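You operate a simulated robot arm through the tools that you are given. There is no shell and no other tool.

The job below is to be done with a simulated robot arm. You get a single attempt, and the scene is never put back.

## Task
Move the mineral block off the twine, unpin the reel, wind the twine in and pin the reel again.
Fine: block between the reel and the grey mixing tub; purple pin into its rest before you wind.
Where things are to end (x, y in the base frame): mineral block within 60 mm of [500, -440].

It is judged by the outcome, as a careful person would: the job done as asked, and still so three seconds after it is handed in. It fails if anything else is knocked over, pushed out of place, dropped, spilled or broken.

## Robot
A 7-joint arm with a two-finger parallel gripper, fixed in place. Base frame: the origin is at the foot of the arm, x ahead of it, y to its left, z up; the work surface is at about z = 800. Units: mm, rad, N and s.
With the tool pointing down near the work surface it reaches from about 240 to 680 mm from the base axis. Its first joint turns from -1.152 to 1.152 rad. Payload 2.4 kg.
The TCP is the grasp point between the finger pads, 30 mm short of the fingertips. In the tool frame z runs along the fingers and y along their closing line. Largest opening 94 mm; finger width 28, thickness 10; the body of the gripper, 50 by 96 mm, starts 55 mm behind the TCP.
Orientation is that of the tool frame in the base frame, as [roll, pitch, yaw] about the fixed x, y, z axes, in that order (R = Rz(yaw) Ry(pitch) Rx(roll)). With the fingers straight down and closing along the base's y, the tool's x points along the base's -x, its y along +y and its z along -z.

## Interface
- The arm moves only by the tool send_rows. Its argument "increments" is one flat list of numbers, 6 for each row, row after row: the shift along the tool's x, y, z in units of 500 mm (1.0 is 500 mm), then the turn, a rotation vector about the tool's x, y, z in units of 180 degrees (1.0 is 180 degrees). In form: [dx, dy, dz, rx, ry, rz, dx, dy, dz, rx, ry, rz, ...]. A call has 1 to 20 rows; each row is the pose to reach, as a shift and turn from the pose commanded when the call began, along the tool's axes at that moment. "hand" is the gripper command, from -1 (shut) to 1 (fully open), values between in proportion, set as the call begins (left out, the last holds). A call with a number of a shift or a turn outside -1 to 1 is refused whole. Each row takes 0.2 s and may step no farther than 50 mm and 0.15 rad from the row before; otherwise, or with a gripper value out of range, the whole call is refused. Where a pose cannot be reached the arm comes as near as it can. A force on the tool above 80 N (or 10 N above the force at the start of the call, whichever is more), or a blocked arm, ends the call early, and 0.2 s more pass. The fingers move at their own pace (about 153 mm/s each) and stop on an object; they squeeze with about 37 N. The grip force told is the motor's: it shows also when the fingers shut on nothing. Time passes only in rows, and 0.2 s behind the last, so rows that repeat a pose let the fingers close. The reply holds the time, the measured pose of the TCP, the force on the tool along the base axes, the opening and the grip force, in the units named above and with some noise, with the torque about the TCP (base axes, N m) and any sound that the robot's microphone picked up, and new pictures: "show" is both (left out), scene, wrist or none.
- Cameras (640 x 400 px; columns grow to the right, rows downward): "scene" is fixed at [43.8, 491.6, 1440.4]; the picture's right is [-0.53, -0.85, 0.00], its down [-0.55, 0.34, -0.76] and it looks along [0.65, -0.40, -0.65] (base axes); focal length 309 px, centre (320, 200). "wrist" rides on the gripper at [76, 14, -103] in the tool frame; the picture's right is [-0.18, 0.98, 0.00], its down [-0.75, -0.14, -0.64] and it looks along [-0.63, -0.12, 0.77] (tool axes); focal length 243 px, centre (320, 200). There is no depth. A picture from a camera that has moved, and an enlarged one, comes with that camera's place and axes in the base frame and with its lens. The place of the scene camera against the robot may be out by one fixed shift of up to 12 mm in any direction.
- inspect(camera, box): a new picture of the part [left, top, right, bottom] of that camera's present view, enlarged. The clock stands still meanwhile.
- close_job(): hands the job in; it is judged then, once.

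Places have to be worked out from the pictures, the camera data and where the tool is seen. Open the gripper and draw the arm clear of the work before you hand the job in, unless the task says otherwise.

The tools are called after "Emit:" as a command line: name --argument value ..., lists and objects as JSON in quotes. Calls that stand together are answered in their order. send_rows: Moves the arm, as the interface text tells. Its arguments: {"type":"object","properties":{"increments":{"type":"array"},"hand":{"type":"number"},"show":{"type":"string","enum":["both","scene","wrist","none"]}},"required":["increments"]} The other tools are called the same way: inspect (camera, box) takes an enlarged picture of a part of a camera's view; close_job () hands the job in.

At the start:

```text
t: 0.0
tool_pos: [450.7, 50.7, 1166.1]
tcp_rot: [3.141, -0.001, 3.141]
force: [-0.4, -0.3, 0.1]
torque: [0.0, 0.01, -0.01]
width: 93.8
grasp_force: 0.0
```

scene: 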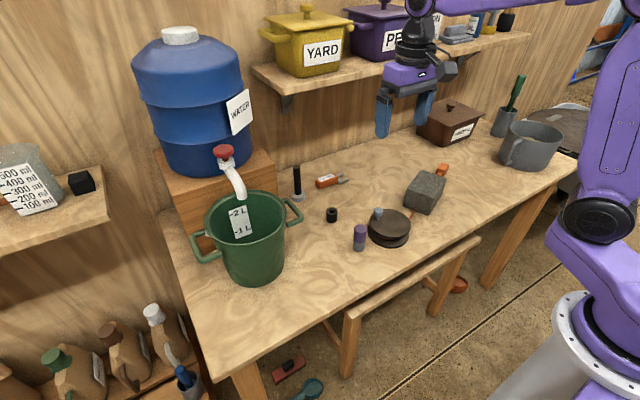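
wrist: 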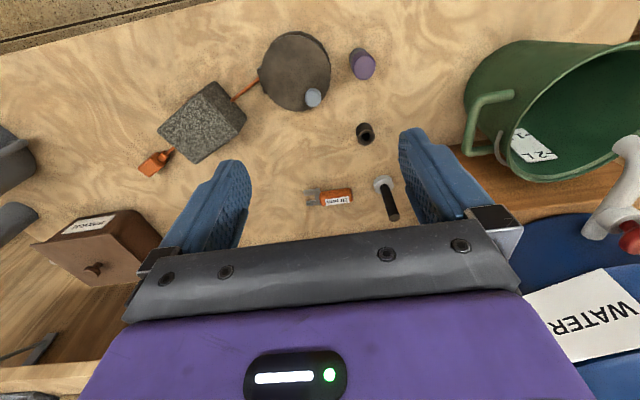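

I'll start by taking enlarged looks at the reel, block, pin and rest area before moving anything.

Emit:
inspect --camera "scene" --box '[280, 140, 480, 265]'

Emit:
inspect --camera "wrist" --box '[120, 10, 420, 230]'

Emit:
inspect --camera "scene" --box '[390, 70, 600, 220]'

```text
3.20 times, centred on (380, 202) of scene
camera zoom: at [43.8, 491.6, 1440.4], right [-0.53, -0.85, 0.0], down [-0.55, 0.34, -0.76], along [0.65, -0.4, -0.65], focal length 988 px, centre (128, 192)
```

zoom: 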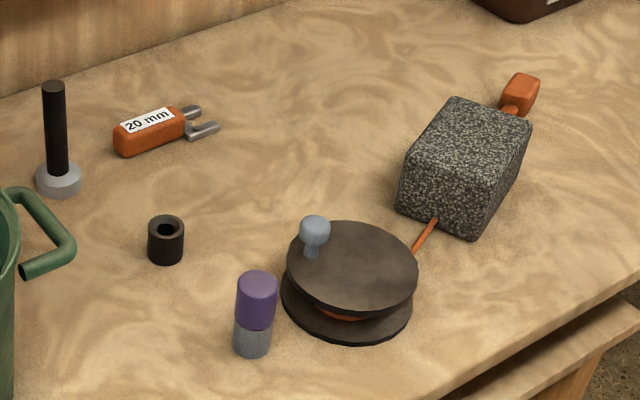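

```text
1.82 times, centred on (270, 120) of wrist
camera zoom: at [374.4, 65.2, 1269.1], right [0.18, 0.98, 0.0], down [0.75, -0.14, 0.64], along [0.63, -0.12, -0.77], focal length 441 px, centre (411, 346)
```

zoom: 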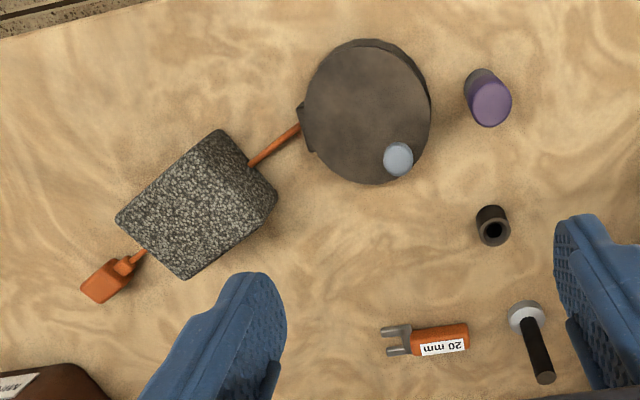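

```text
2.67 times, centred on (495, 145) of scene
camera zoom: at [43.8, 491.6, 1440.4], right [-0.53, -0.85, 0.0], down [-0.55, 0.34, -0.76], along [0.65, -0.4, -0.65], focal length 823 px, centre (-147, 347)
```

zoom: 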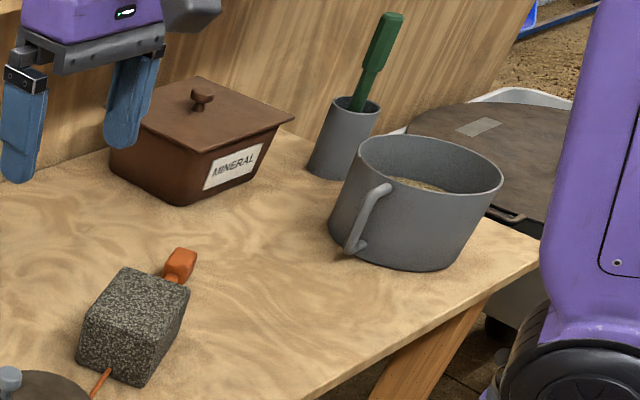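

The pin stands at about (457, 114), the black cup (its rest) at about (590, 112), the reel at (455, 13), and the block at about (514, -186). I'll look closer at each before moving.

Emit:
inspect --camera "scene" --box '[345, 200, 425, 255]'

Emit:
inspect --camera "scene" --box '[395, 155, 465, 225]'

Emit:
inspect --camera "wrist" --box '[250, 25, 390, 155]'

Emit:
inspect --camera "wrist" --box '[130, 70, 270, 190]'

Emit:
inspect --camera "scene" --box '[280, 155, 360, 230]'

```text
7.27 times, centred on (385, 228) of scene
camera zoom: at [43.8, 491.6, 1440.4], right [-0.53, -0.85, 0.0], down [-0.55, 0.34, -0.76], along [0.65, -0.4, -0.65], focal length 2245 px, centre (-153, 0)
```

zoom: 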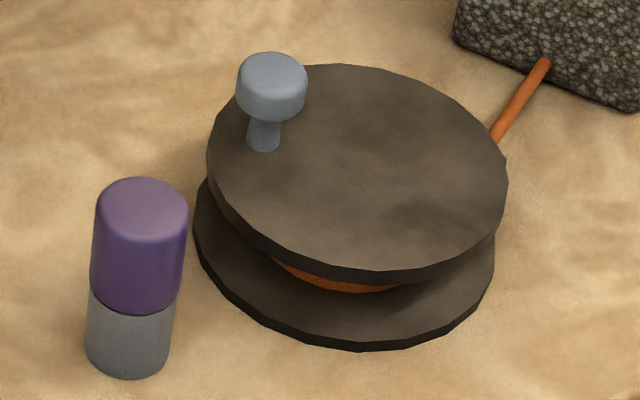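

```text
5.71 times, centred on (430, 190) of scene
camera zoom: at [43.8, 491.6, 1440.4], right [-0.53, -0.85, 0.0], down [-0.55, 0.34, -0.76], along [0.65, -0.4, -0.65], focal length 1764 px, centre (-309, 257)
```

zoom: 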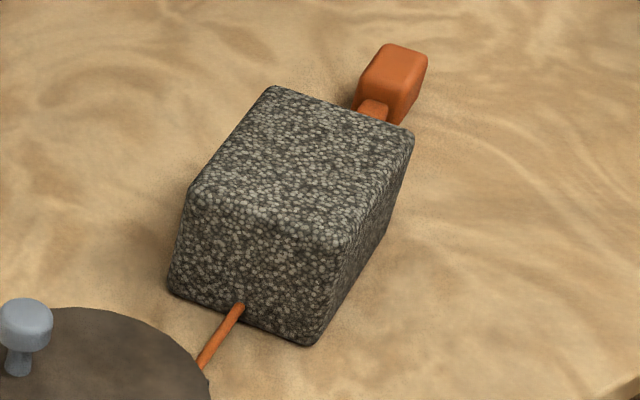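

```text
3.08 times, centred on (320, 90) of wrist
camera zoom: at [374.4, 65.2, 1269.1], right [0.18, 0.98, 0.0], down [0.75, -0.14, 0.64], along [0.63, -0.12, -0.77], focal length 746 px, centre (320, 538)
```

zoom: 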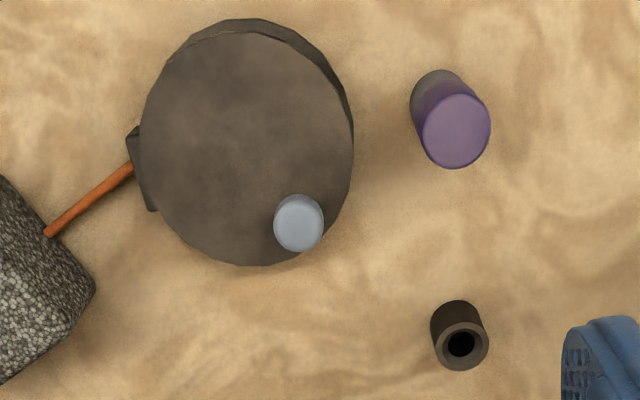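

```text
3.33 times, centred on (200, 130) of wrist
camera zoom: at [374.4, 65.2, 1269.1], right [0.18, 0.98, 0.0], down [0.75, -0.14, 0.64], along [0.63, -0.12, -0.77], focal length 809 px, centre (720, 433)
```

zoom: 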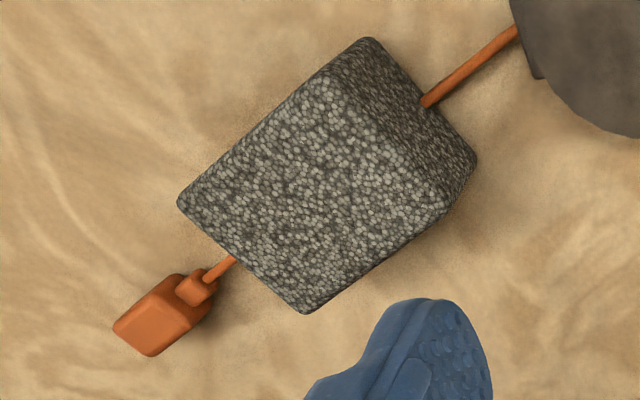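

```text
5.33 times, centred on (320, 192) of scene
camera zoom: at [43.8, 491.6, 1440.4], right [-0.53, -0.85, 0.0], down [-0.55, 0.34, -0.76], along [0.65, -0.4, -0.65], focal length 1646 px, centre (320, 240)
```

zoom: 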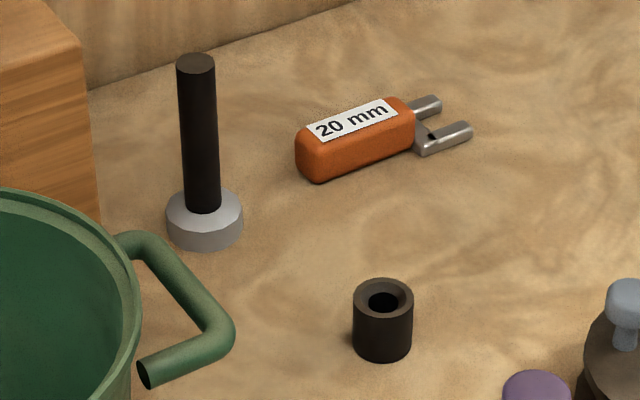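

The block (about 118 x 79 x 66 mm) is centred near (514, -180), and its long axis lies along the twine, about 22.5° off the y axis. I'll move above it at z≈1000 with the fingers turned to close across its short side.

Emit:
send_rows --increments '[-0.0127, -0.0461, 0.0332, 0, 0, 0.0375, -0.0253, -0.0923, 0.0664, 0, 0, 0.075, -0.038, -0.1384, 0.0996, 0, 0, 0.1125, -0.0506, -0.1846, 0.1328, 0, 0, 0.15, -0.0633, -0.2307, 0.166, 0, 0, 0.1875, -0.076, -0.2768, 0.1992, 0, 0, 0.225, -0.0886, -0.323, 0.2324, 0, 0, 0.2625, -0.1013, -0.3691, 0.2656, 0, 0, 0.3, -0.1139, -0.4153, 0.2988, 0, 0, 0.3375, -0.1266, -0.4614, 0.332, 0, 0, 0.375, -0.1266, -0.4614, 0.332, 0, 0, 0.375]' --hand 1

```text
t: 2.4
tool_pos: [513.3, -179.5, 999.6]
tcp_rot: [-3.14, 0.0, 1.962]
force: [0.6, -1.1, -0.8]
torque: [-0.03, -0.03, -0.03]
width: 93.8
grasp_force: 0.1
camera wrist: at [497.3, -105.5, 1103.0], right [0.98, 0.2, 0.0], down [0.16, -0.75, 0.64], along [0.13, -0.63, -0.77], focal length 243 px, centre (320, 200)
```

scene: 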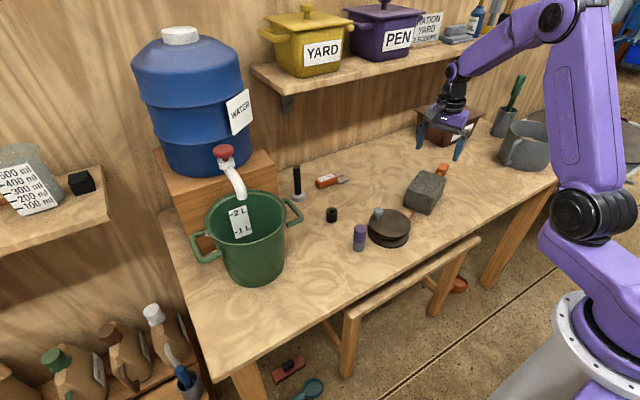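
wrist: 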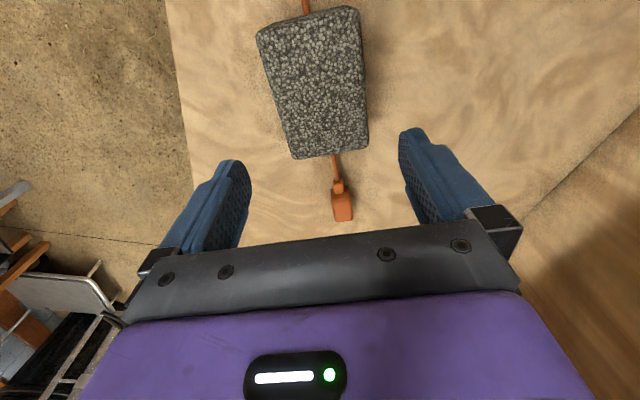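

The gripper is over the block at z≈1000. I'll enlarge the wrist view to refine the block's centre and angle.

Emit:
inspect --camera "wrist" --box '[220, 0, 420, 230]'

```text
1.74 times, centred on (320, 115) of wrist
camera zoom: at [497.3, -105.5, 1103.0], right [0.98, 0.2, 0.0], down [0.16, -0.75, 0.64], along [0.13, -0.63, -0.77], focal length 422 px, centre (320, 348)
```

zoom: 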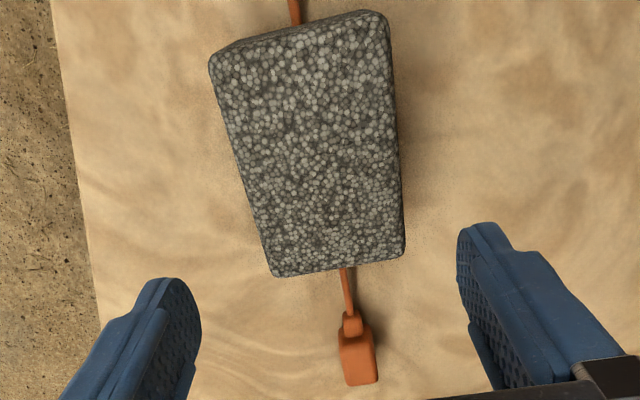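

The refined estimate puts the block centre near (511.5, -177.5) at 22.5°, with its top at about z=866. I'll descend to just above it (fingertips at about 880) and check the clearance either side.

Emit:
send_rows --increments '[0.0025, -0.001, 0.05, 0, 0, 0, 0.005, -0.002, 0.1, 0, 0, 0, 0.005, -0.002, 0.15, 0, 0, 0, 0.005, -0.002, 0.18, 0, 0, 0, 0.005, -0.002, 0.18, 0, 0, 0]' --hand 1

Emit:
inspect --camera "scene" --box '[380, 110, 500, 230]'

```text
t: 3.6
tool_pos: [511.6, -178.2, 908.7]
tcp_rot: [3.14, 0.001, 1.963]
force: [0.1, -0.2, -0.6]
torque: [-0.01, -0.01, 0.0]
width: 94.0
grasp_force: 0.0
camera wrist: at [495.9, -102.0, 1012.6], right [0.98, 0.21, 0.0], down [0.16, -0.75, 0.64], along [0.13, -0.63, -0.77], focal length 243 px, centre (320, 200)
```

scene: 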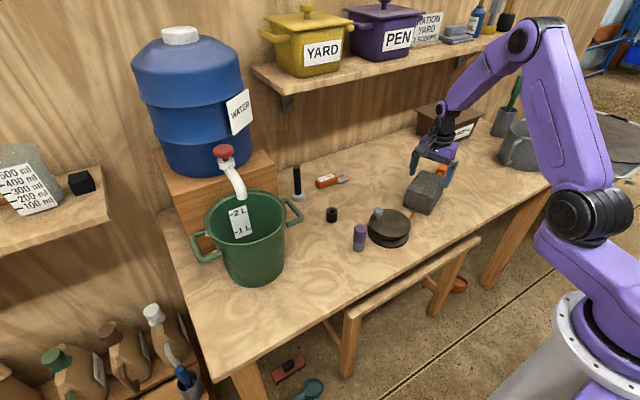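
wrist: 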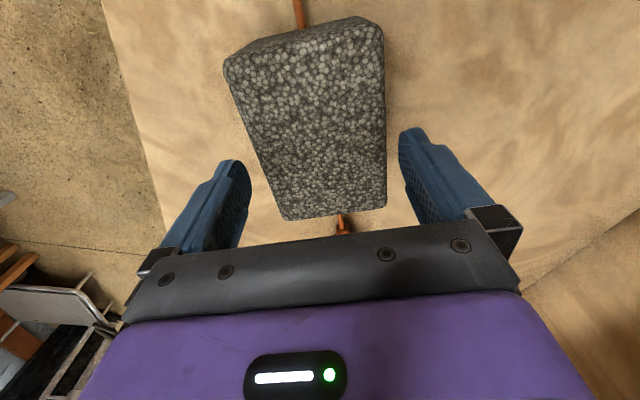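

```text
3.33 times, centred on (440, 170) of scene
camera zoom: at [43.8, 491.6, 1440.4], right [-0.53, -0.85, 0.0], down [-0.55, 0.34, -0.76], along [0.65, -0.4, -0.65], focal length 1029 px, centre (-80, 300)
```

zoom: 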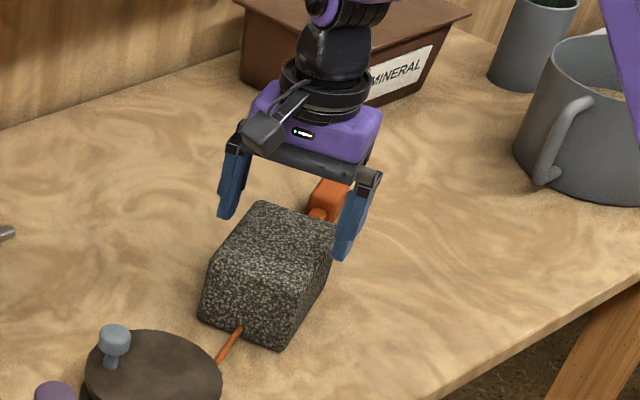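

The diagonals of the block's top face cross exactly below the TCP in the wrist picture, so it is centred. I'll descend to z≈838 with the gripper open.

Emit:
send_rows --increments '[0, 0, 0.03, 0, 0, 0, 0, 0, 0.06, 0, 0, 0, 0, 0, 0.09, 0, 0, 0, 0, 0, 0.12, 0, 0, 0, 0, 0, 0.141, 0, 0, 0, 0, 0, 0.141, 0, 0, 0]' --hand 1

Emit:
inspect --camera "scene" --box '[380, 130, 500, 230]'

```text
t: 5.0
tool_pos: [511.6, -175.8, 838.6]
tcp_rot: [3.141, -0.001, 1.964]
force: [0.1, -0.1, -1.0]
torque: [-0.02, -0.05, -0.04]
width: 94.1
grasp_force: 0.0
camera wrist: at [494.8, -102.0, 942.8], right [0.98, 0.21, 0.0], down [0.16, -0.75, 0.64], along [0.13, -0.63, -0.77], focal length 243 px, centre (320, 200)
```

scene: 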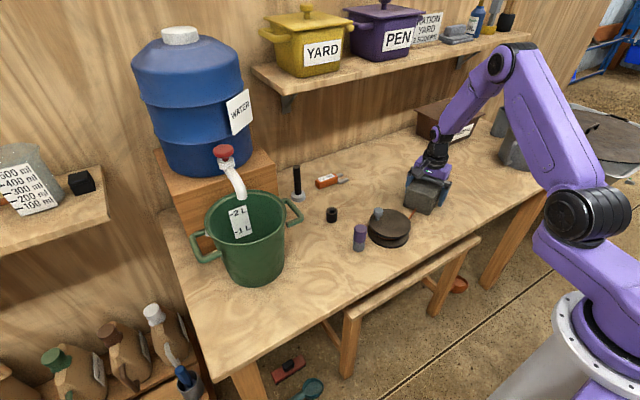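
wrist: 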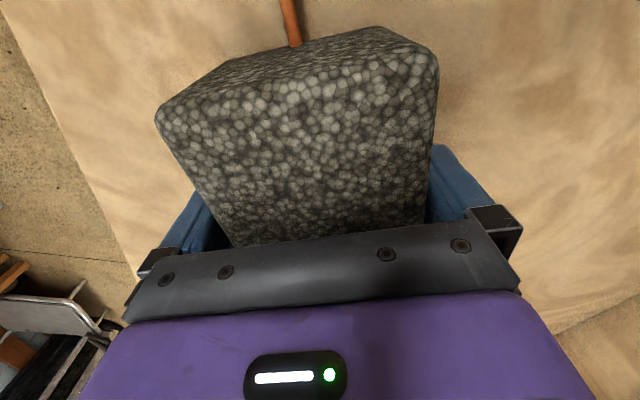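

```text
4.00 times, centred on (440, 180) of scene
camera zoom: at [43.8, 491.6, 1440.4], right [-0.53, -0.85, 0.0], down [-0.55, 0.34, -0.76], along [0.65, -0.4, -0.65], focal length 1235 px, centre (-160, 280)
```

zoom: 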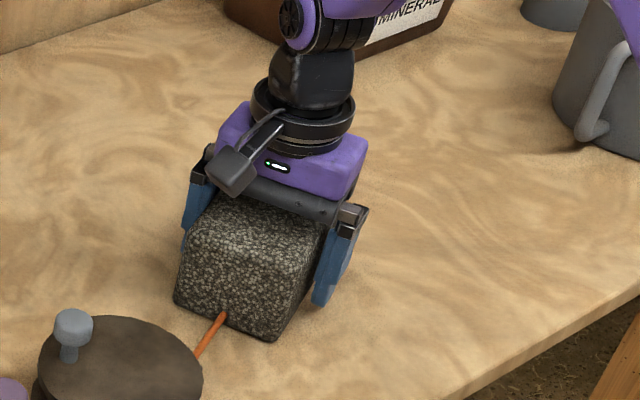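

The fingers straddle the block with no contact force. I'll close on it and hold while the fingers settle.

Emit:
send_rows --increments '[0, 0, 0, 0, 0, 0, 0, 0, 0, 0, 0, 0, 0, 0, 0, 0, 0, 0, 0, 0, 0, 0, 0, 0]' --hand -1 --show "wrist"

```text
t: 6.0
tool_pos: [511.6, -177.5, 840.0]
tcp_rot: [3.139, 0.0, 1.963]
force: [5.7, 0.7, 0.0]
torque: [-0.48, -0.64, 0.29]
width: 89.5
grasp_force: 36.8
camera wrist: at [495.1, -101.8, 942.8], right [0.98, 0.21, 0.0], down [0.16, -0.75, 0.64], along [0.13, -0.63, -0.77], focal length 243 px, centre (320, 200)
```

wrist: 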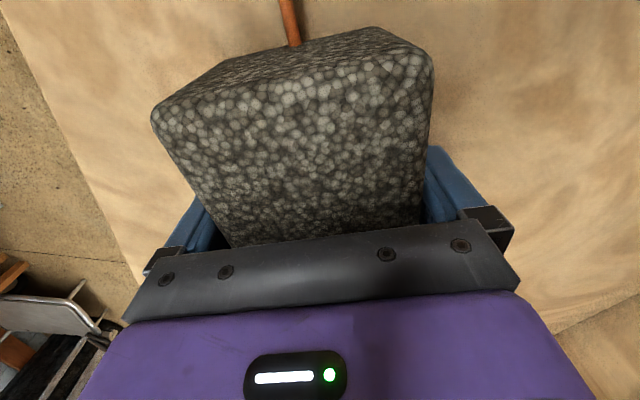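

The grip is firm at 89.5 mm opening (the rounded edges made it look narrower). I'll lift slowly and watch the weight and the twine.

Emit:
send_rows --increments '[0, 0, -0.01, 0, 0, 0, 0, 0, -0.025, 0, 0, 0, 0, 0, -0.04, 0, 0, 0, 0, 0, -0.06, 0, 0, 0, 0, 0, -0.06, 0, 0, 0]' --hand -1

Emit:
inspect --camera "scene" --box '[350, 110, 510, 250]'

```text
t: 7.2
tool_pos: [512.6, -178.2, 868.8]
tcp_rot: [-3.14, -0.002, 1.963]
force: [-0.5, -0.1, -15.1]
torque: [-0.05, 0.02, -0.02]
width: 89.4
grasp_force: 37.5
camera wrist: at [495.7, -102.6, 972.9], right [0.98, 0.21, 0.0], down [0.16, -0.75, 0.64], along [0.13, -0.63, -0.77], focal length 243 px, centre (320, 200)
```

scene: 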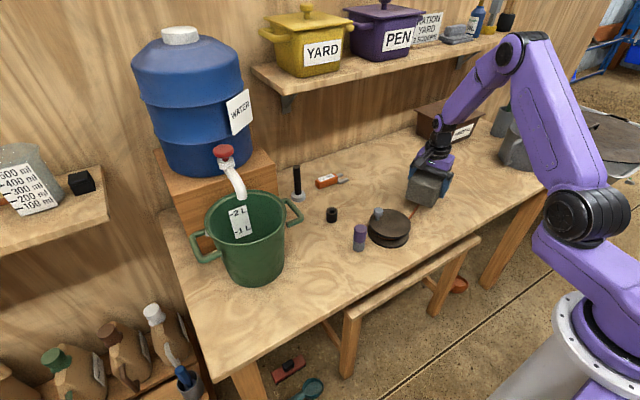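
wrist: 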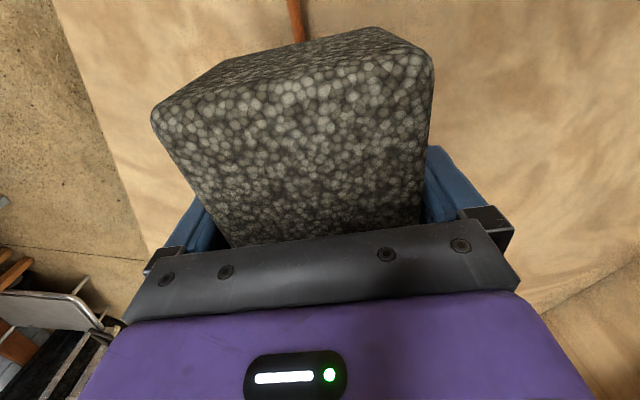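

```text
2.86 times, centred on (430, 180) of scene
camera zoom: at [44.0, 491.5, 1440.5], right [-0.53, -0.85, 0.0], down [-0.55, 0.34, -0.76], along [0.65, -0.4, -0.65], focal length 882 px, centre (6, 257)
```

zoom: 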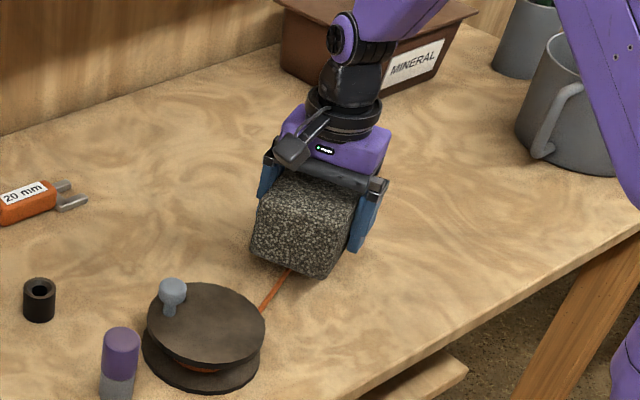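

The block weighs about 1.5 kg and hangs steady, and the twine stayed put. I'll raise it clear of the toggle and carry it to about (492, -432).

Emit:
send_rows --increments '[0, 0, -0.042, 0, 0, 0, 0, 0, -0.084, 0, 0, 0, -0.0379, -0.0193, -0.084, 0, 0, 0, -0.0757, -0.0385, -0.084, 0, 0, 0, -0.1136, -0.0578, -0.084, 0, 0, 0, -0.1514, -0.077, -0.084, 0, 0, 0, -0.1893, -0.0963, -0.084, 0, 0, 0, -0.2271, -0.1156, -0.084, 0, 0, 0, -0.265, -0.1348, -0.084, 0, 0, 0, -0.3028, -0.1541, -0.084, 0, 0, 0, -0.3407, -0.1733, -0.084, 0, 0, 0, -0.3785, -0.1926, -0.084, 0, 0, 0, -0.4164, -0.2118, -0.084, 0, 0, 0, -0.4542, -0.2311, -0.084, 0, 0, 0, -0.4542, -0.2311, -0.084, 0, 0, 0]' --hand -1

Emit:
inspect --camera "scene" --box '[380, 80, 600, 240]'

```text
t: 10.4
tool_pos: [491.8, -432.5, 909.8]
tcp_rot: [3.141, -0.001, 1.967]
force: [0.4, -0.1, -14.4]
torque: [-0.04, 0.02, 0.02]
width: 89.4
grasp_force: 36.2
camera wrist: at [476.1, -356.7, 1013.1], right [0.98, 0.21, 0.0], down [0.16, -0.75, 0.64], along [0.13, -0.63, -0.77], focal length 243 px, centre (320, 200)
```

scene: 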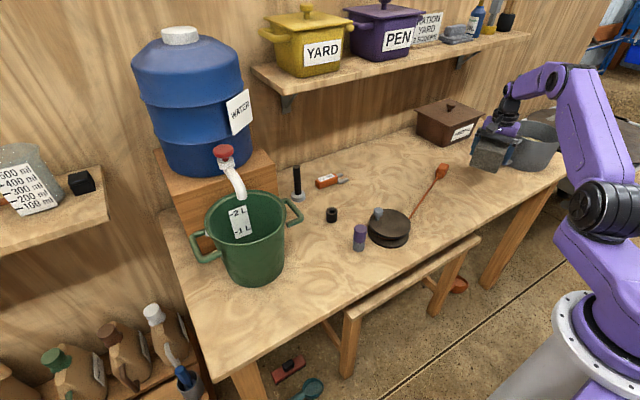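
wrist: 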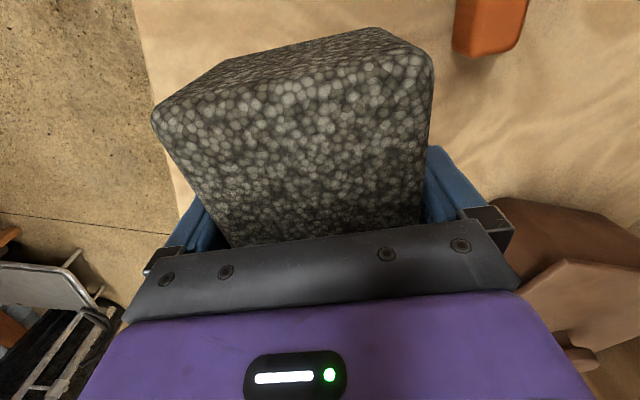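

```text
2.50 times, centred on (490, 160) of scene
camera zoom: at [44.0, 491.4, 1440.5], right [-0.53, -0.85, 0.0], down [-0.55, 0.34, -0.76], along [0.65, -0.4, -0.65], focal length 772 px, centre (-105, 300)
```

zoom: 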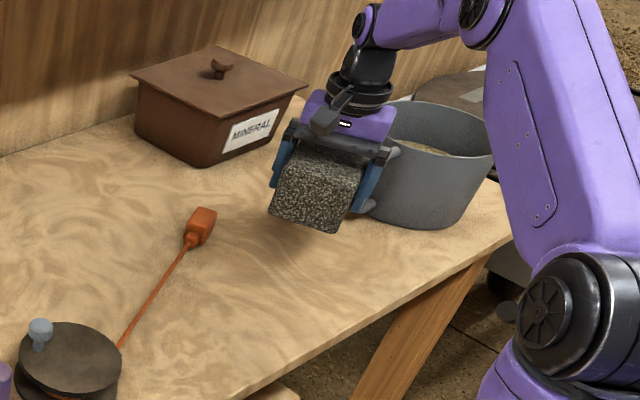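

The block is over (492, -432), clear of the tub, the crock and the table edge. I'll lower it gently to the table.

Emit:
send_rows --increments '[0, 0, 0.04, 0, 0, 0, 0, 0, 0.08, 0, 0, 0, 0, 0, 0.11, 0, 0, 0, 0, 0, 0.128, 0, 0, 0, 0, 0, 0.136, 0, 0, 0, 0, 0, 0.14, 0, 0, 0, 0, 0, 0.14, 0, 0, 0]' --hand -1

Emit:
inspect --camera "scene" --box '[440, 80, 600, 220]'

```text
t: 12.0
tool_pos: [491.2, -431.7, 841.4]
tcp_rot: [-3.141, 0.0, 1.962]
force: [0.3, -0.3, -15.0]
torque: [-0.04, -0.03, 0.02]
width: 89.2
grasp_force: 36.7
camera wrist: at [476.3, -356.6, 944.1], right [0.98, 0.21, 0.0], down [0.16, -0.75, 0.64], along [0.13, -0.63, -0.77], focal length 243 px, centre (320, 200)
```

scene: 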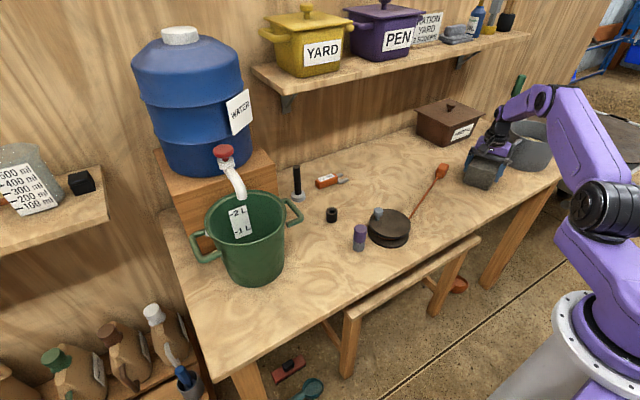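
wrist: 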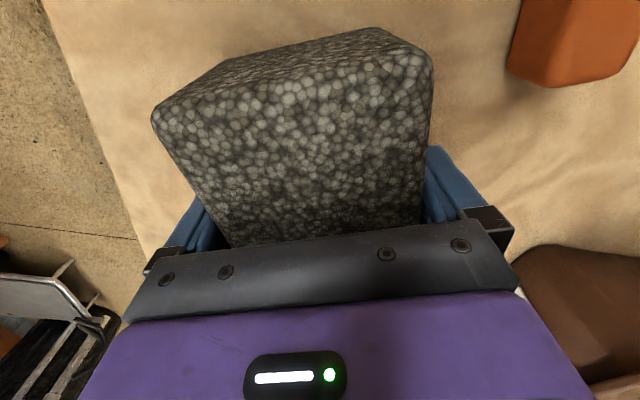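

```text
2.86 times, centred on (520, 150) of scene
camera zoom: at [44.0, 491.4, 1440.5], right [-0.53, -0.85, 0.0], down [-0.55, 0.34, -0.76], along [0.65, -0.4, -0.65], focal length 882 px, centre (-251, 343)
```

zoom: 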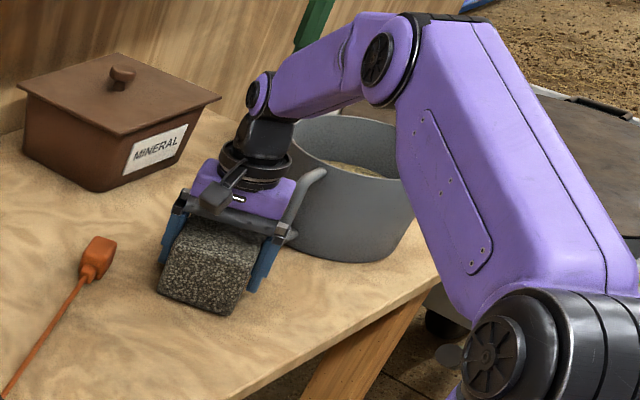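

The full weight is still on the gripper, so it's just short of the table. I'll lower it in millimetre steps until the weight comes off.

Emit:
send_rows --increments '[0, 0, 0.0015, 0, 0, 0, 0, 0, 0.003, 0, 0, 0, 0, 0, 0.003, 0, 0, 0]' --hand -1 --show "none"

```text
t: 12.8
tool_pos: [492.6, -431.7, 839.6]
tcp_rot: [3.141, -0.001, 1.964]
force: [-2.1, 1.7, -7.4]
torque: [-0.21, -0.31, 0.08]
width: 89.6
grasp_force: 37.0
```

Half the weight is off, so the block is touching the table. I'll lower one more millimetre.

Emit:
send_rows --increments '[0, 0, 0.001, 0, 0, 0, 0, 0, 0.002, 0, 0, 0, 0, 0, 0.002, 0, 0, 0]' --hand -1 --show "none"

```text
t: 13.6
tool_pos: [492.4, -431.2, 840.3]
tcp_rot: [3.141, 0.002, 1.962]
force: [3.1, -1.2, 3.3]
torque: [0.64, 0.93, -0.09]
width: 89.6
grasp_force: 37.2
```

The force is now slightly upward, so the block rests on the table. I'll open the fingers and wait.

Emit:
send_rows --increments '[0, 0, 0, 0, 0, 0, 0, 0, 0, 0, 0, 0, 0, 0, 0, 0, 0, 0]' --hand 1 --show "wrist"

```text
t: 14.4
tool_pos: [491.1, -431.9, 838.4]
tcp_rot: [-3.14, -0.001, 1.962]
force: [0.5, -0.6, 1.0]
torque: [0.0, 0.01, 0.01]
width: 93.8
grasp_force: 0.0
camera wrist: at [475.4, -356.7, 942.0], right [0.98, 0.21, 0.0], down [0.16, -0.75, 0.64], along [0.13, -0.63, -0.77], focal length 243 px, centre (320, 200)
```

wrist: 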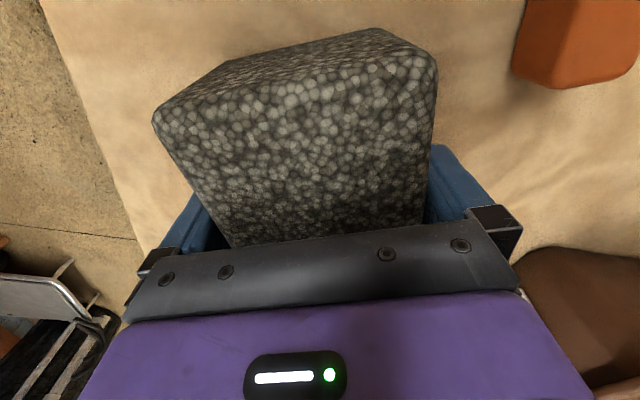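

Forces are zero and the fingers are open. I'll rise straight up, slowly at first.

Emit:
send_rows --increments '[0, 0, -0.015, 0, 0, 0, 0, 0, -0.035, 0, 0, 0, 0, 0, -0.06, 0, 0, 0, 0, 0, -0.1, 0, 0, 0, 0, 0, -0.17, 0, 0, 0, 0, 0, -0.24, 0, 0, 0, 0, 0, -0.3, 0, 0, 0, 0, 0, -0.3, 0, 0, 0]' --hand 1

Emit:
inspect --camera "scene" --box '[380, 100, 560, 240]'

```text
t: 16.2
tool_pos: [492.4, -431.9, 987.2]
tcp_rot: [-3.14, 0.0, 1.964]
force: [-0.5, 0.8, -0.3]
torque: [-0.01, 0.0, -0.01]
width: 94.2
grasp_force: 0.1
camera wrist: at [475.6, -356.5, 1092.0], right [0.98, 0.21, 0.0], down [0.16, -0.75, 0.64], along [0.13, -0.63, -0.77], focal length 243 px, centre (320, 200)
```

scene: 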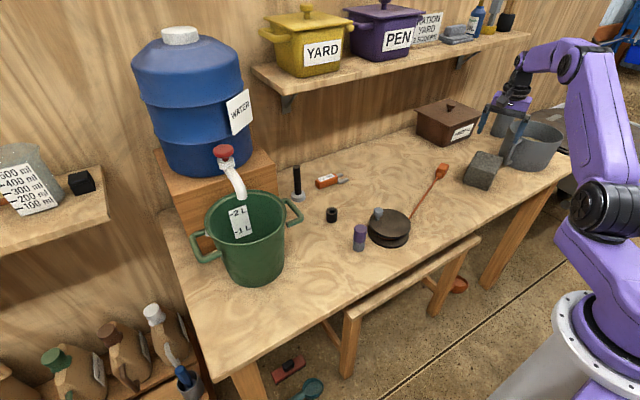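
wrist: 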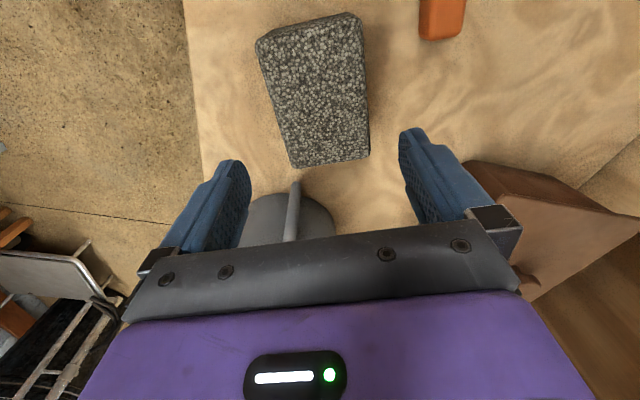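

```text
2.86 times, centred on (470, 170) of scene
camera zoom: at [43.8, 491.6, 1440.4], right [-0.53, -0.85, 0.0], down [-0.55, 0.34, -0.76], along [0.65, -0.4, -0.65], focal length 882 px, centre (-109, 286)
```

zoom: 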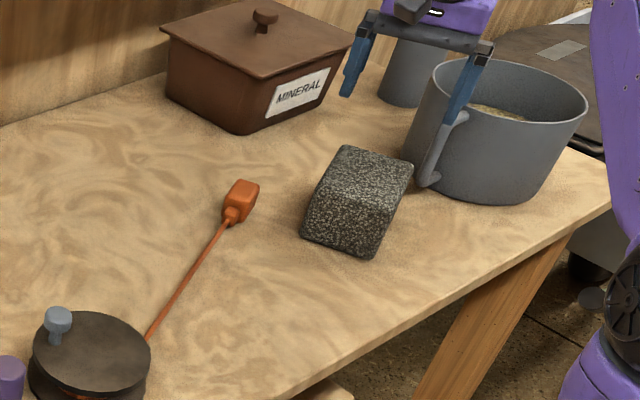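

The block sits where it should, with the tub and crock untouched. I'll travel back toward the reel at z≈1000, turning so the fingers close along x and the camera is on the +y side.

Emit:
send_rows --increments '[0.0587, 0.0204, -0.0022, 0, 0, 0.0104, 0.1173, 0.0408, -0.0043, 0, 0, 0.0209, 0.176, 0.0611, -0.0065, 0, 0, 0.0313, 0.2347, 0.0815, -0.0087, 0, 0, 0.0417, 0.2933, 0.1019, -0.0108, 0, 0, 0.0521, 0.352, 0.1223, -0.013, 0, 0, 0.0626, 0.4107, 0.1426, -0.0152, 0, 0, 0.073, 0.4693, 0.163, -0.0173, 0, 0, 0.0834, 0.528, 0.1834, -0.0195, 0, 0, 0.0938, 0.5867, 0.2038, -0.0217, 0, 0, 0.1043, 0.6453, 0.2241, -0.0238, 0, 0, 0.1147, 0.704, 0.2445, -0.026, 0, 0, 0.1251, 0.704, 0.2445, -0.026, 0, 0, 0.1251]' --hand 1

```text
t: 19.0
tool_pos: [470.5, -58.1, 1002.6]
tcp_rot: [-3.14, 0.0, 1.568]
force: [0.6, 0.1, -0.6]
torque: [0.0, 0.02, 0.01]
width: 94.0
grasp_force: 0.0
camera wrist: at [484.8, 17.4, 1105.6], right [0.98, -0.19, 0.0], down [-0.14, -0.75, 0.64], along [-0.12, -0.63, -0.77], focal length 243 px, centre (320, 200)
```

scene: 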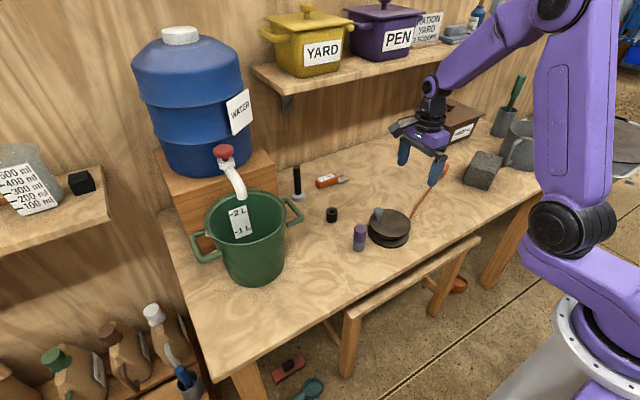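
wrist: 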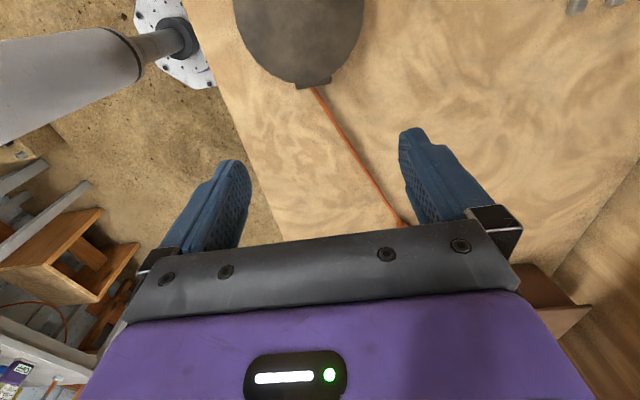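

Now I'll move along y until the TCP is above the pin at about (457, 114).

Emit:
send_rows --increments '[0.0688, -0.0054, 0, 0, 0, 0, 0.1376, -0.0108, 0, 0, 0, 0, 0.2064, -0.0162, 0, 0, 0, 0, 0.2752, -0.0216, 0, 0, 0, 0, 0.344, -0.027, 0, 0, 0, 0, 0.344, -0.027, 0, 0, 0, 0]' --hand 1

Emit:
inspect --camera "wrist" --box '[220, 0, 420, 230]'

```text
t: 20.4
tool_pos: [458.6, 113.1, 1001.0]
tcp_rot: [-3.141, 0.0, 1.572]
force: [0.1, 0.5, -0.4]
torque: [0.01, -0.05, -0.02]
width: 94.0
grasp_force: 0.0
camera wrist: at [472.7, 188.0, 1104.3], right [0.98, -0.18, 0.0], down [-0.14, -0.75, 0.64], along [-0.12, -0.63, -0.77], focal length 243 px, centre (320, 200)
```

scene: 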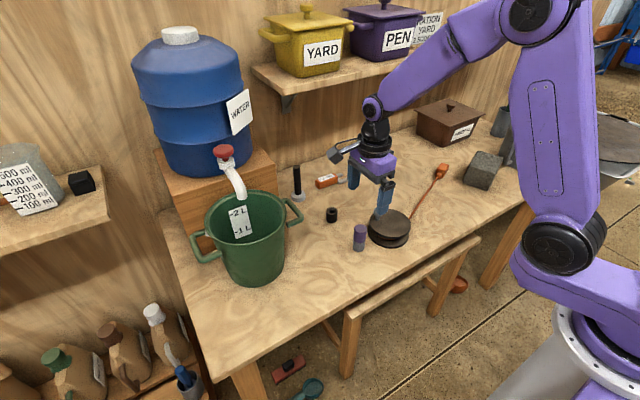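
wrist: 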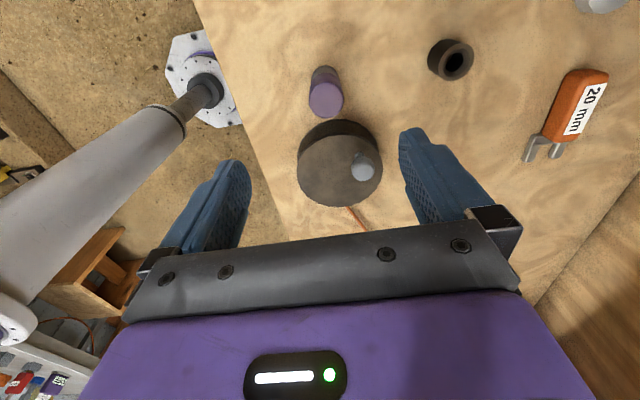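

```text
1.74 times, centred on (320, 115) of wrist
camera zoom: at [472.7, 188.0, 1104.3], right [0.98, -0.18, 0.0], down [-0.14, -0.75, 0.64], along [-0.12, -0.63, -0.77], focal length 422 px, centre (320, 348)
```

zoom: 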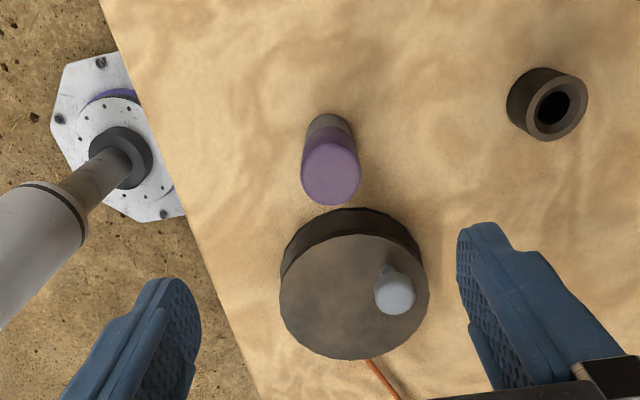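

Triangulating the two wrist views puts the pin at about (465, 114) with its top at z≈871, the rest at about (595, 115) with its rim at z≈829, and the reel centre at about (463, 11). I'll shift slightly and descend to z≈915 for a close check.

Emit:
send_rows --increments '[0.001, 0.007, 0.05, 0, 0, 0, 0.002, 0.013, 0.1, 0, 0, 0, 0.002, 0.013, 0.15, 0, 0, 0, 0.002, 0.013, 0.17, 0, 0, 0, 0.002, 0.013, 0.17, 0, 0, 0]' --hand 1

Emit:
inspect --camera "wrist" --box '[220, 0, 420, 230]'

Emit:
inspect --camera "scene" --box '[310, 120, 430, 260]'

```text
t: 21.6
tool_pos: [464.9, 114.5, 915.4]
tcp_rot: [3.141, 0.0, 1.57]
force: [0.2, 0.3, -0.5]
torque: [-0.03, -0.01, 0.0]
width: 93.8
grasp_force: 0.1
camera wrist: at [478.9, 190.4, 1019.0], right [0.98, -0.18, 0.0], down [-0.14, -0.75, 0.64], along [-0.12, -0.63, -0.77], focal length 243 px, centre (320, 200)
```

scene: 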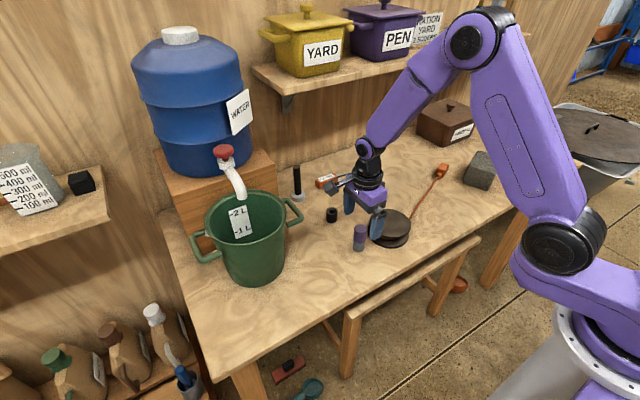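
wrist: 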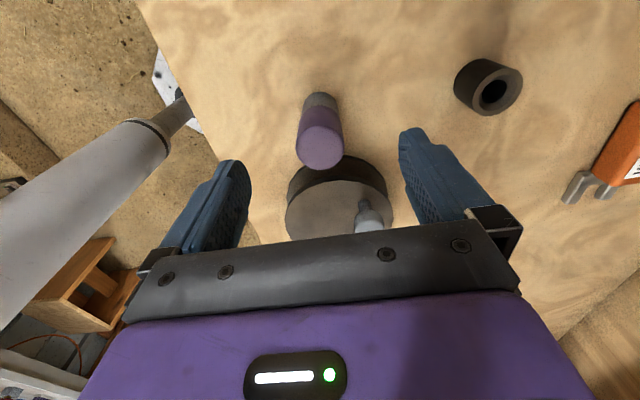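

```text
1.74 times, centred on (320, 115) of wrist
camera zoom: at [478.9, 190.4, 1019.0], right [0.98, -0.18, 0.0], down [-0.14, -0.75, 0.64], along [-0.12, -0.63, -0.77], focal length 422 px, centre (320, 348)
```

zoom: 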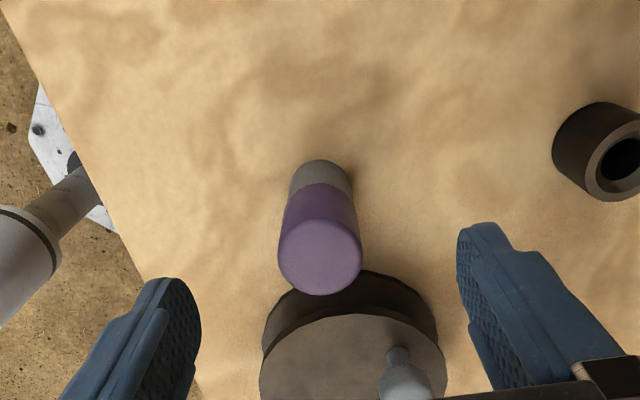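

```text
2.86 times, centred on (370, 190) of scene
camera zoom: at [43.8, 491.6, 1440.4], right [-0.53, -0.85, 0.0], down [-0.55, 0.34, -0.76], along [0.65, -0.4, -0.65], focal length 882 px, centre (177, 229)
```

zoom: 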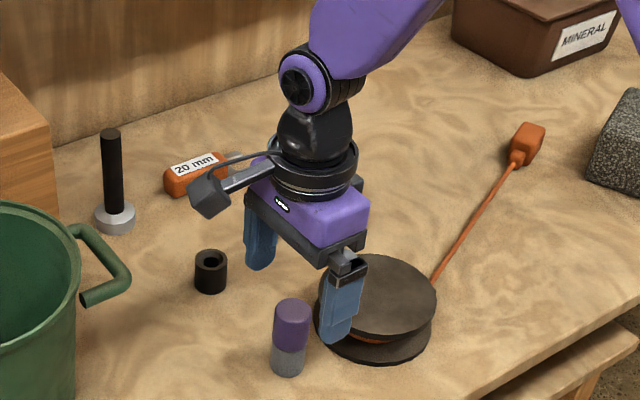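

The pin's top face lies exactly on the TCP axis in the picture. I'll descend to z≈862 so the fingertips stop level with the bottom of the purple head.

Emit:
send_rows --increments '[0, 0, 0.03, 0, 0, 0, 0, 0, 0.06, 0, 0, 0, 0, 0, 0.09, 0, 0, 0, 0, 0, 0.107, 0, 0, 0, 0, 0, 0.107, 0, 0, 0]' --hand 1

Emit:
inspect --camera "scene" --box '[320, 150, 420, 260]'

```text
t: 22.8
tool_pos: [465.1, 116.4, 863.1]
tcp_rot: [-3.14, 0.002, 1.57]
force: [-0.1, 1.1, 0.2]
torque: [-0.01, -0.02, 0.01]
width: 94.2
grasp_force: 0.0
camera wrist: at [478.7, 191.0, 966.2], right [0.98, -0.18, 0.0], down [-0.14, -0.75, 0.64], along [-0.12, -0.63, -0.77], focal length 243 px, centre (320, 200)
```

scene: 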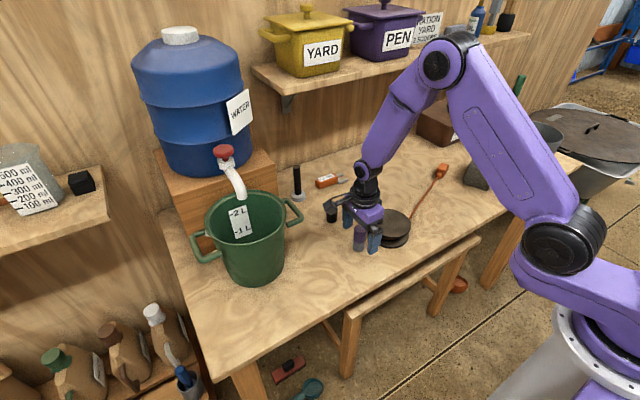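
wrist: 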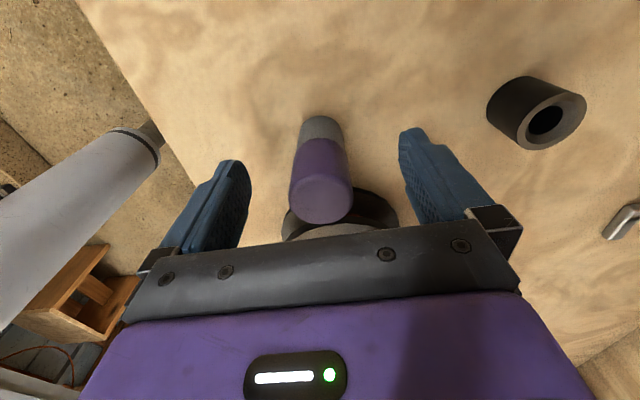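

```text
3.64 times, centred on (370, 205) of scene
camera zoom: at [43.8, 491.6, 1440.4], right [-0.53, -0.85, 0.0], down [-0.55, 0.34, -0.76], along [0.65, -0.4, -0.65], focal length 1122 px, centre (138, 182)
```

zoom: 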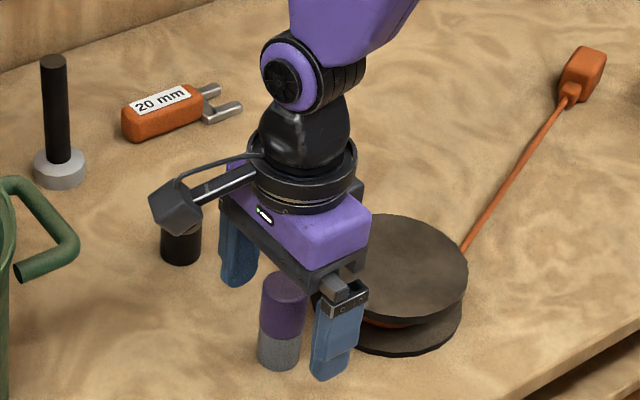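

The pin stands centred between the fingers. I'll close on the purple head.

Emit:
send_rows --increments '[-0.003, 0, 0, 0, 0, 0, -0.003, 0, 0, 0, 0, 0, -0.003, 0, 0, 0, 0, 0, -0.003, 0, 0, 0, 0, 0, -0.003, 0, 0, 0, 0, 0]' --hand -1

Emit:
inspect --camera "scene" --box '[320, 150, 420, 260]'

```text
t: 24.0
tool_pos: [464.0, 113.8, 862.9]
tcp_rot: [-3.141, 0.0, 1.57]
force: [3.3, 0.3, -0.2]
torque: [0.01, -0.07, 0.01]
width: 31.8
grasp_force: 36.7
camera wrist: at [478.7, 188.9, 966.6], right [0.98, -0.18, 0.0], down [-0.14, -0.75, 0.64], along [-0.12, -0.63, -0.77], focal length 243 px, centre (320, 200)
```

scene: 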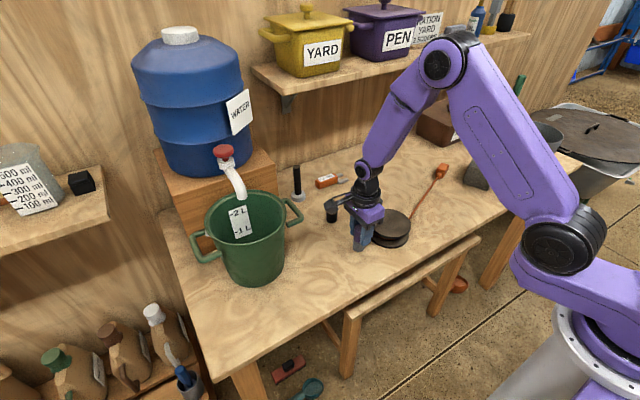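
wrist: 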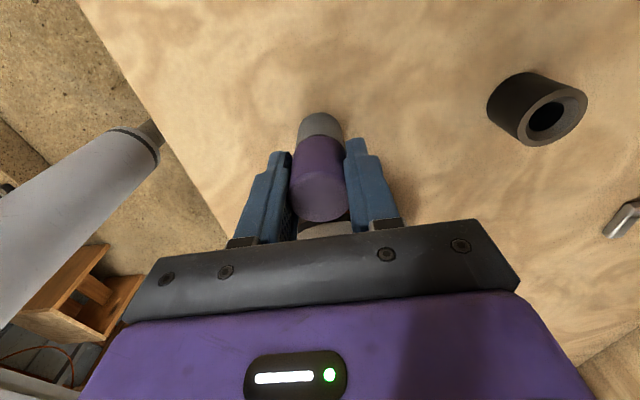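

```text
3.64 times, centred on (370, 205) of scene
camera zoom: at [43.8, 491.6, 1440.4], right [-0.53, -0.85, 0.0], down [-0.55, 0.34, -0.76], along [0.65, -0.4, -0.65], focal length 1122 px, centre (138, 182)
```

zoom: 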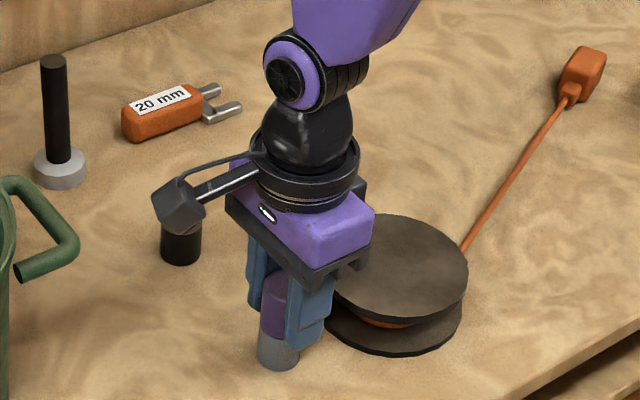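

The grip is 31.8 mm wide on the head. I'll pull the pin straight up slowly.

Emit:
send_rows --increments '[0, 0, -0.01, 0, 0, 0, 0, 0, -0.025, 0, 0, 0, 0, 0, -0.04, 0, 0, 0, 0, 0, -0.06, 0, 0, 0, 0, 0, -0.09, 0, 0, 0, 0, 0, -0.12, 0, 0, 0, 0, 0, -0.15, 0, 0, 0, 0, 0, -0.15, 0, 0, 0]' --hand -1

Emit:
inspect --camera "scene" --box '[320, 130, 420, 260]'

Emit:
inspect --camera "wrist" --box '[220, 40, 420, 240]'

```text
t: 25.8
tool_pos: [463.6, 112.0, 936.3]
tcp_rot: [3.141, 0.0, 1.571]
force: [0.7, 0.5, -0.6]
torque: [-0.01, 0.01, -0.06]
width: 31.8
grasp_force: 37.7
camera wrist: at [477.4, 187.8, 1040.5], right [0.98, -0.18, 0.0], down [-0.14, -0.75, 0.64], along [-0.12, -0.63, -0.77], focal length 243 px, centre (320, 200)
```

scene: 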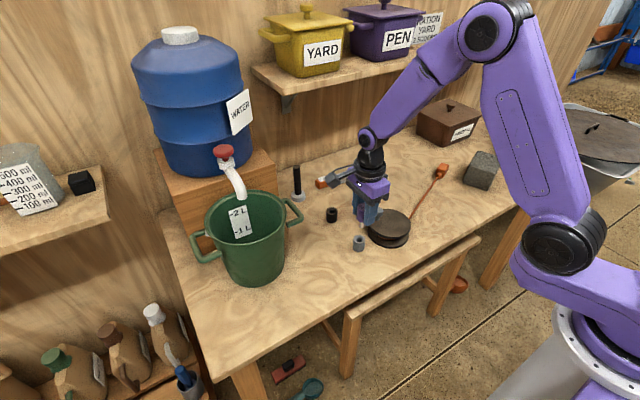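
wrist: 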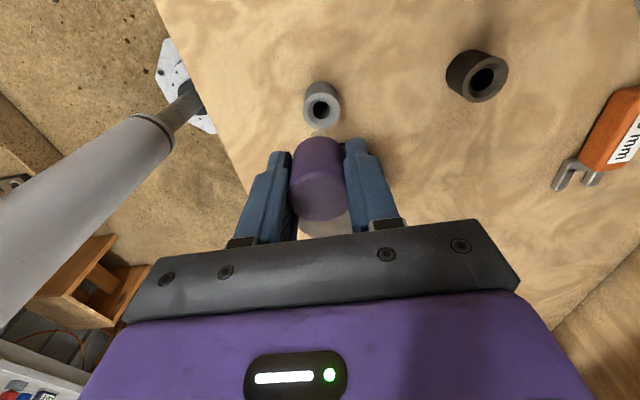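

```text
3.08 times, centred on (370, 195) of scene
camera zoom: at [43.8, 491.6, 1440.4], right [-0.53, -0.85, 0.0], down [-0.55, 0.34, -0.76], along [0.65, -0.4, -0.65], focal length 950 px, centre (166, 215)
```

zoom: 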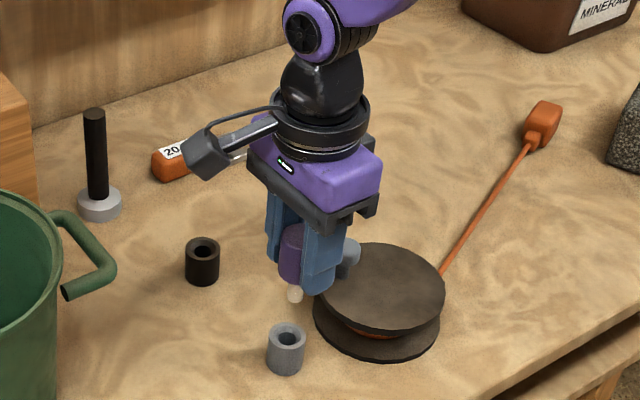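

```text
2.00 times, centred on (320, 140) of wrist
camera zoom: at [477.4, 187.8, 1040.5], right [0.98, -0.18, 0.0], down [-0.14, -0.75, 0.64], along [-0.12, -0.63, -0.77], focal length 485 px, centre (320, 320)
```

zoom: 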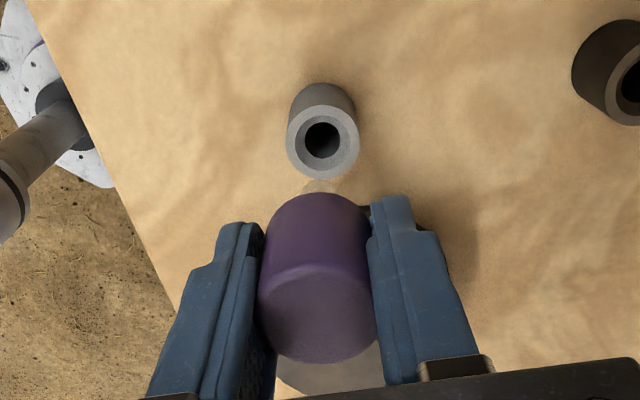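

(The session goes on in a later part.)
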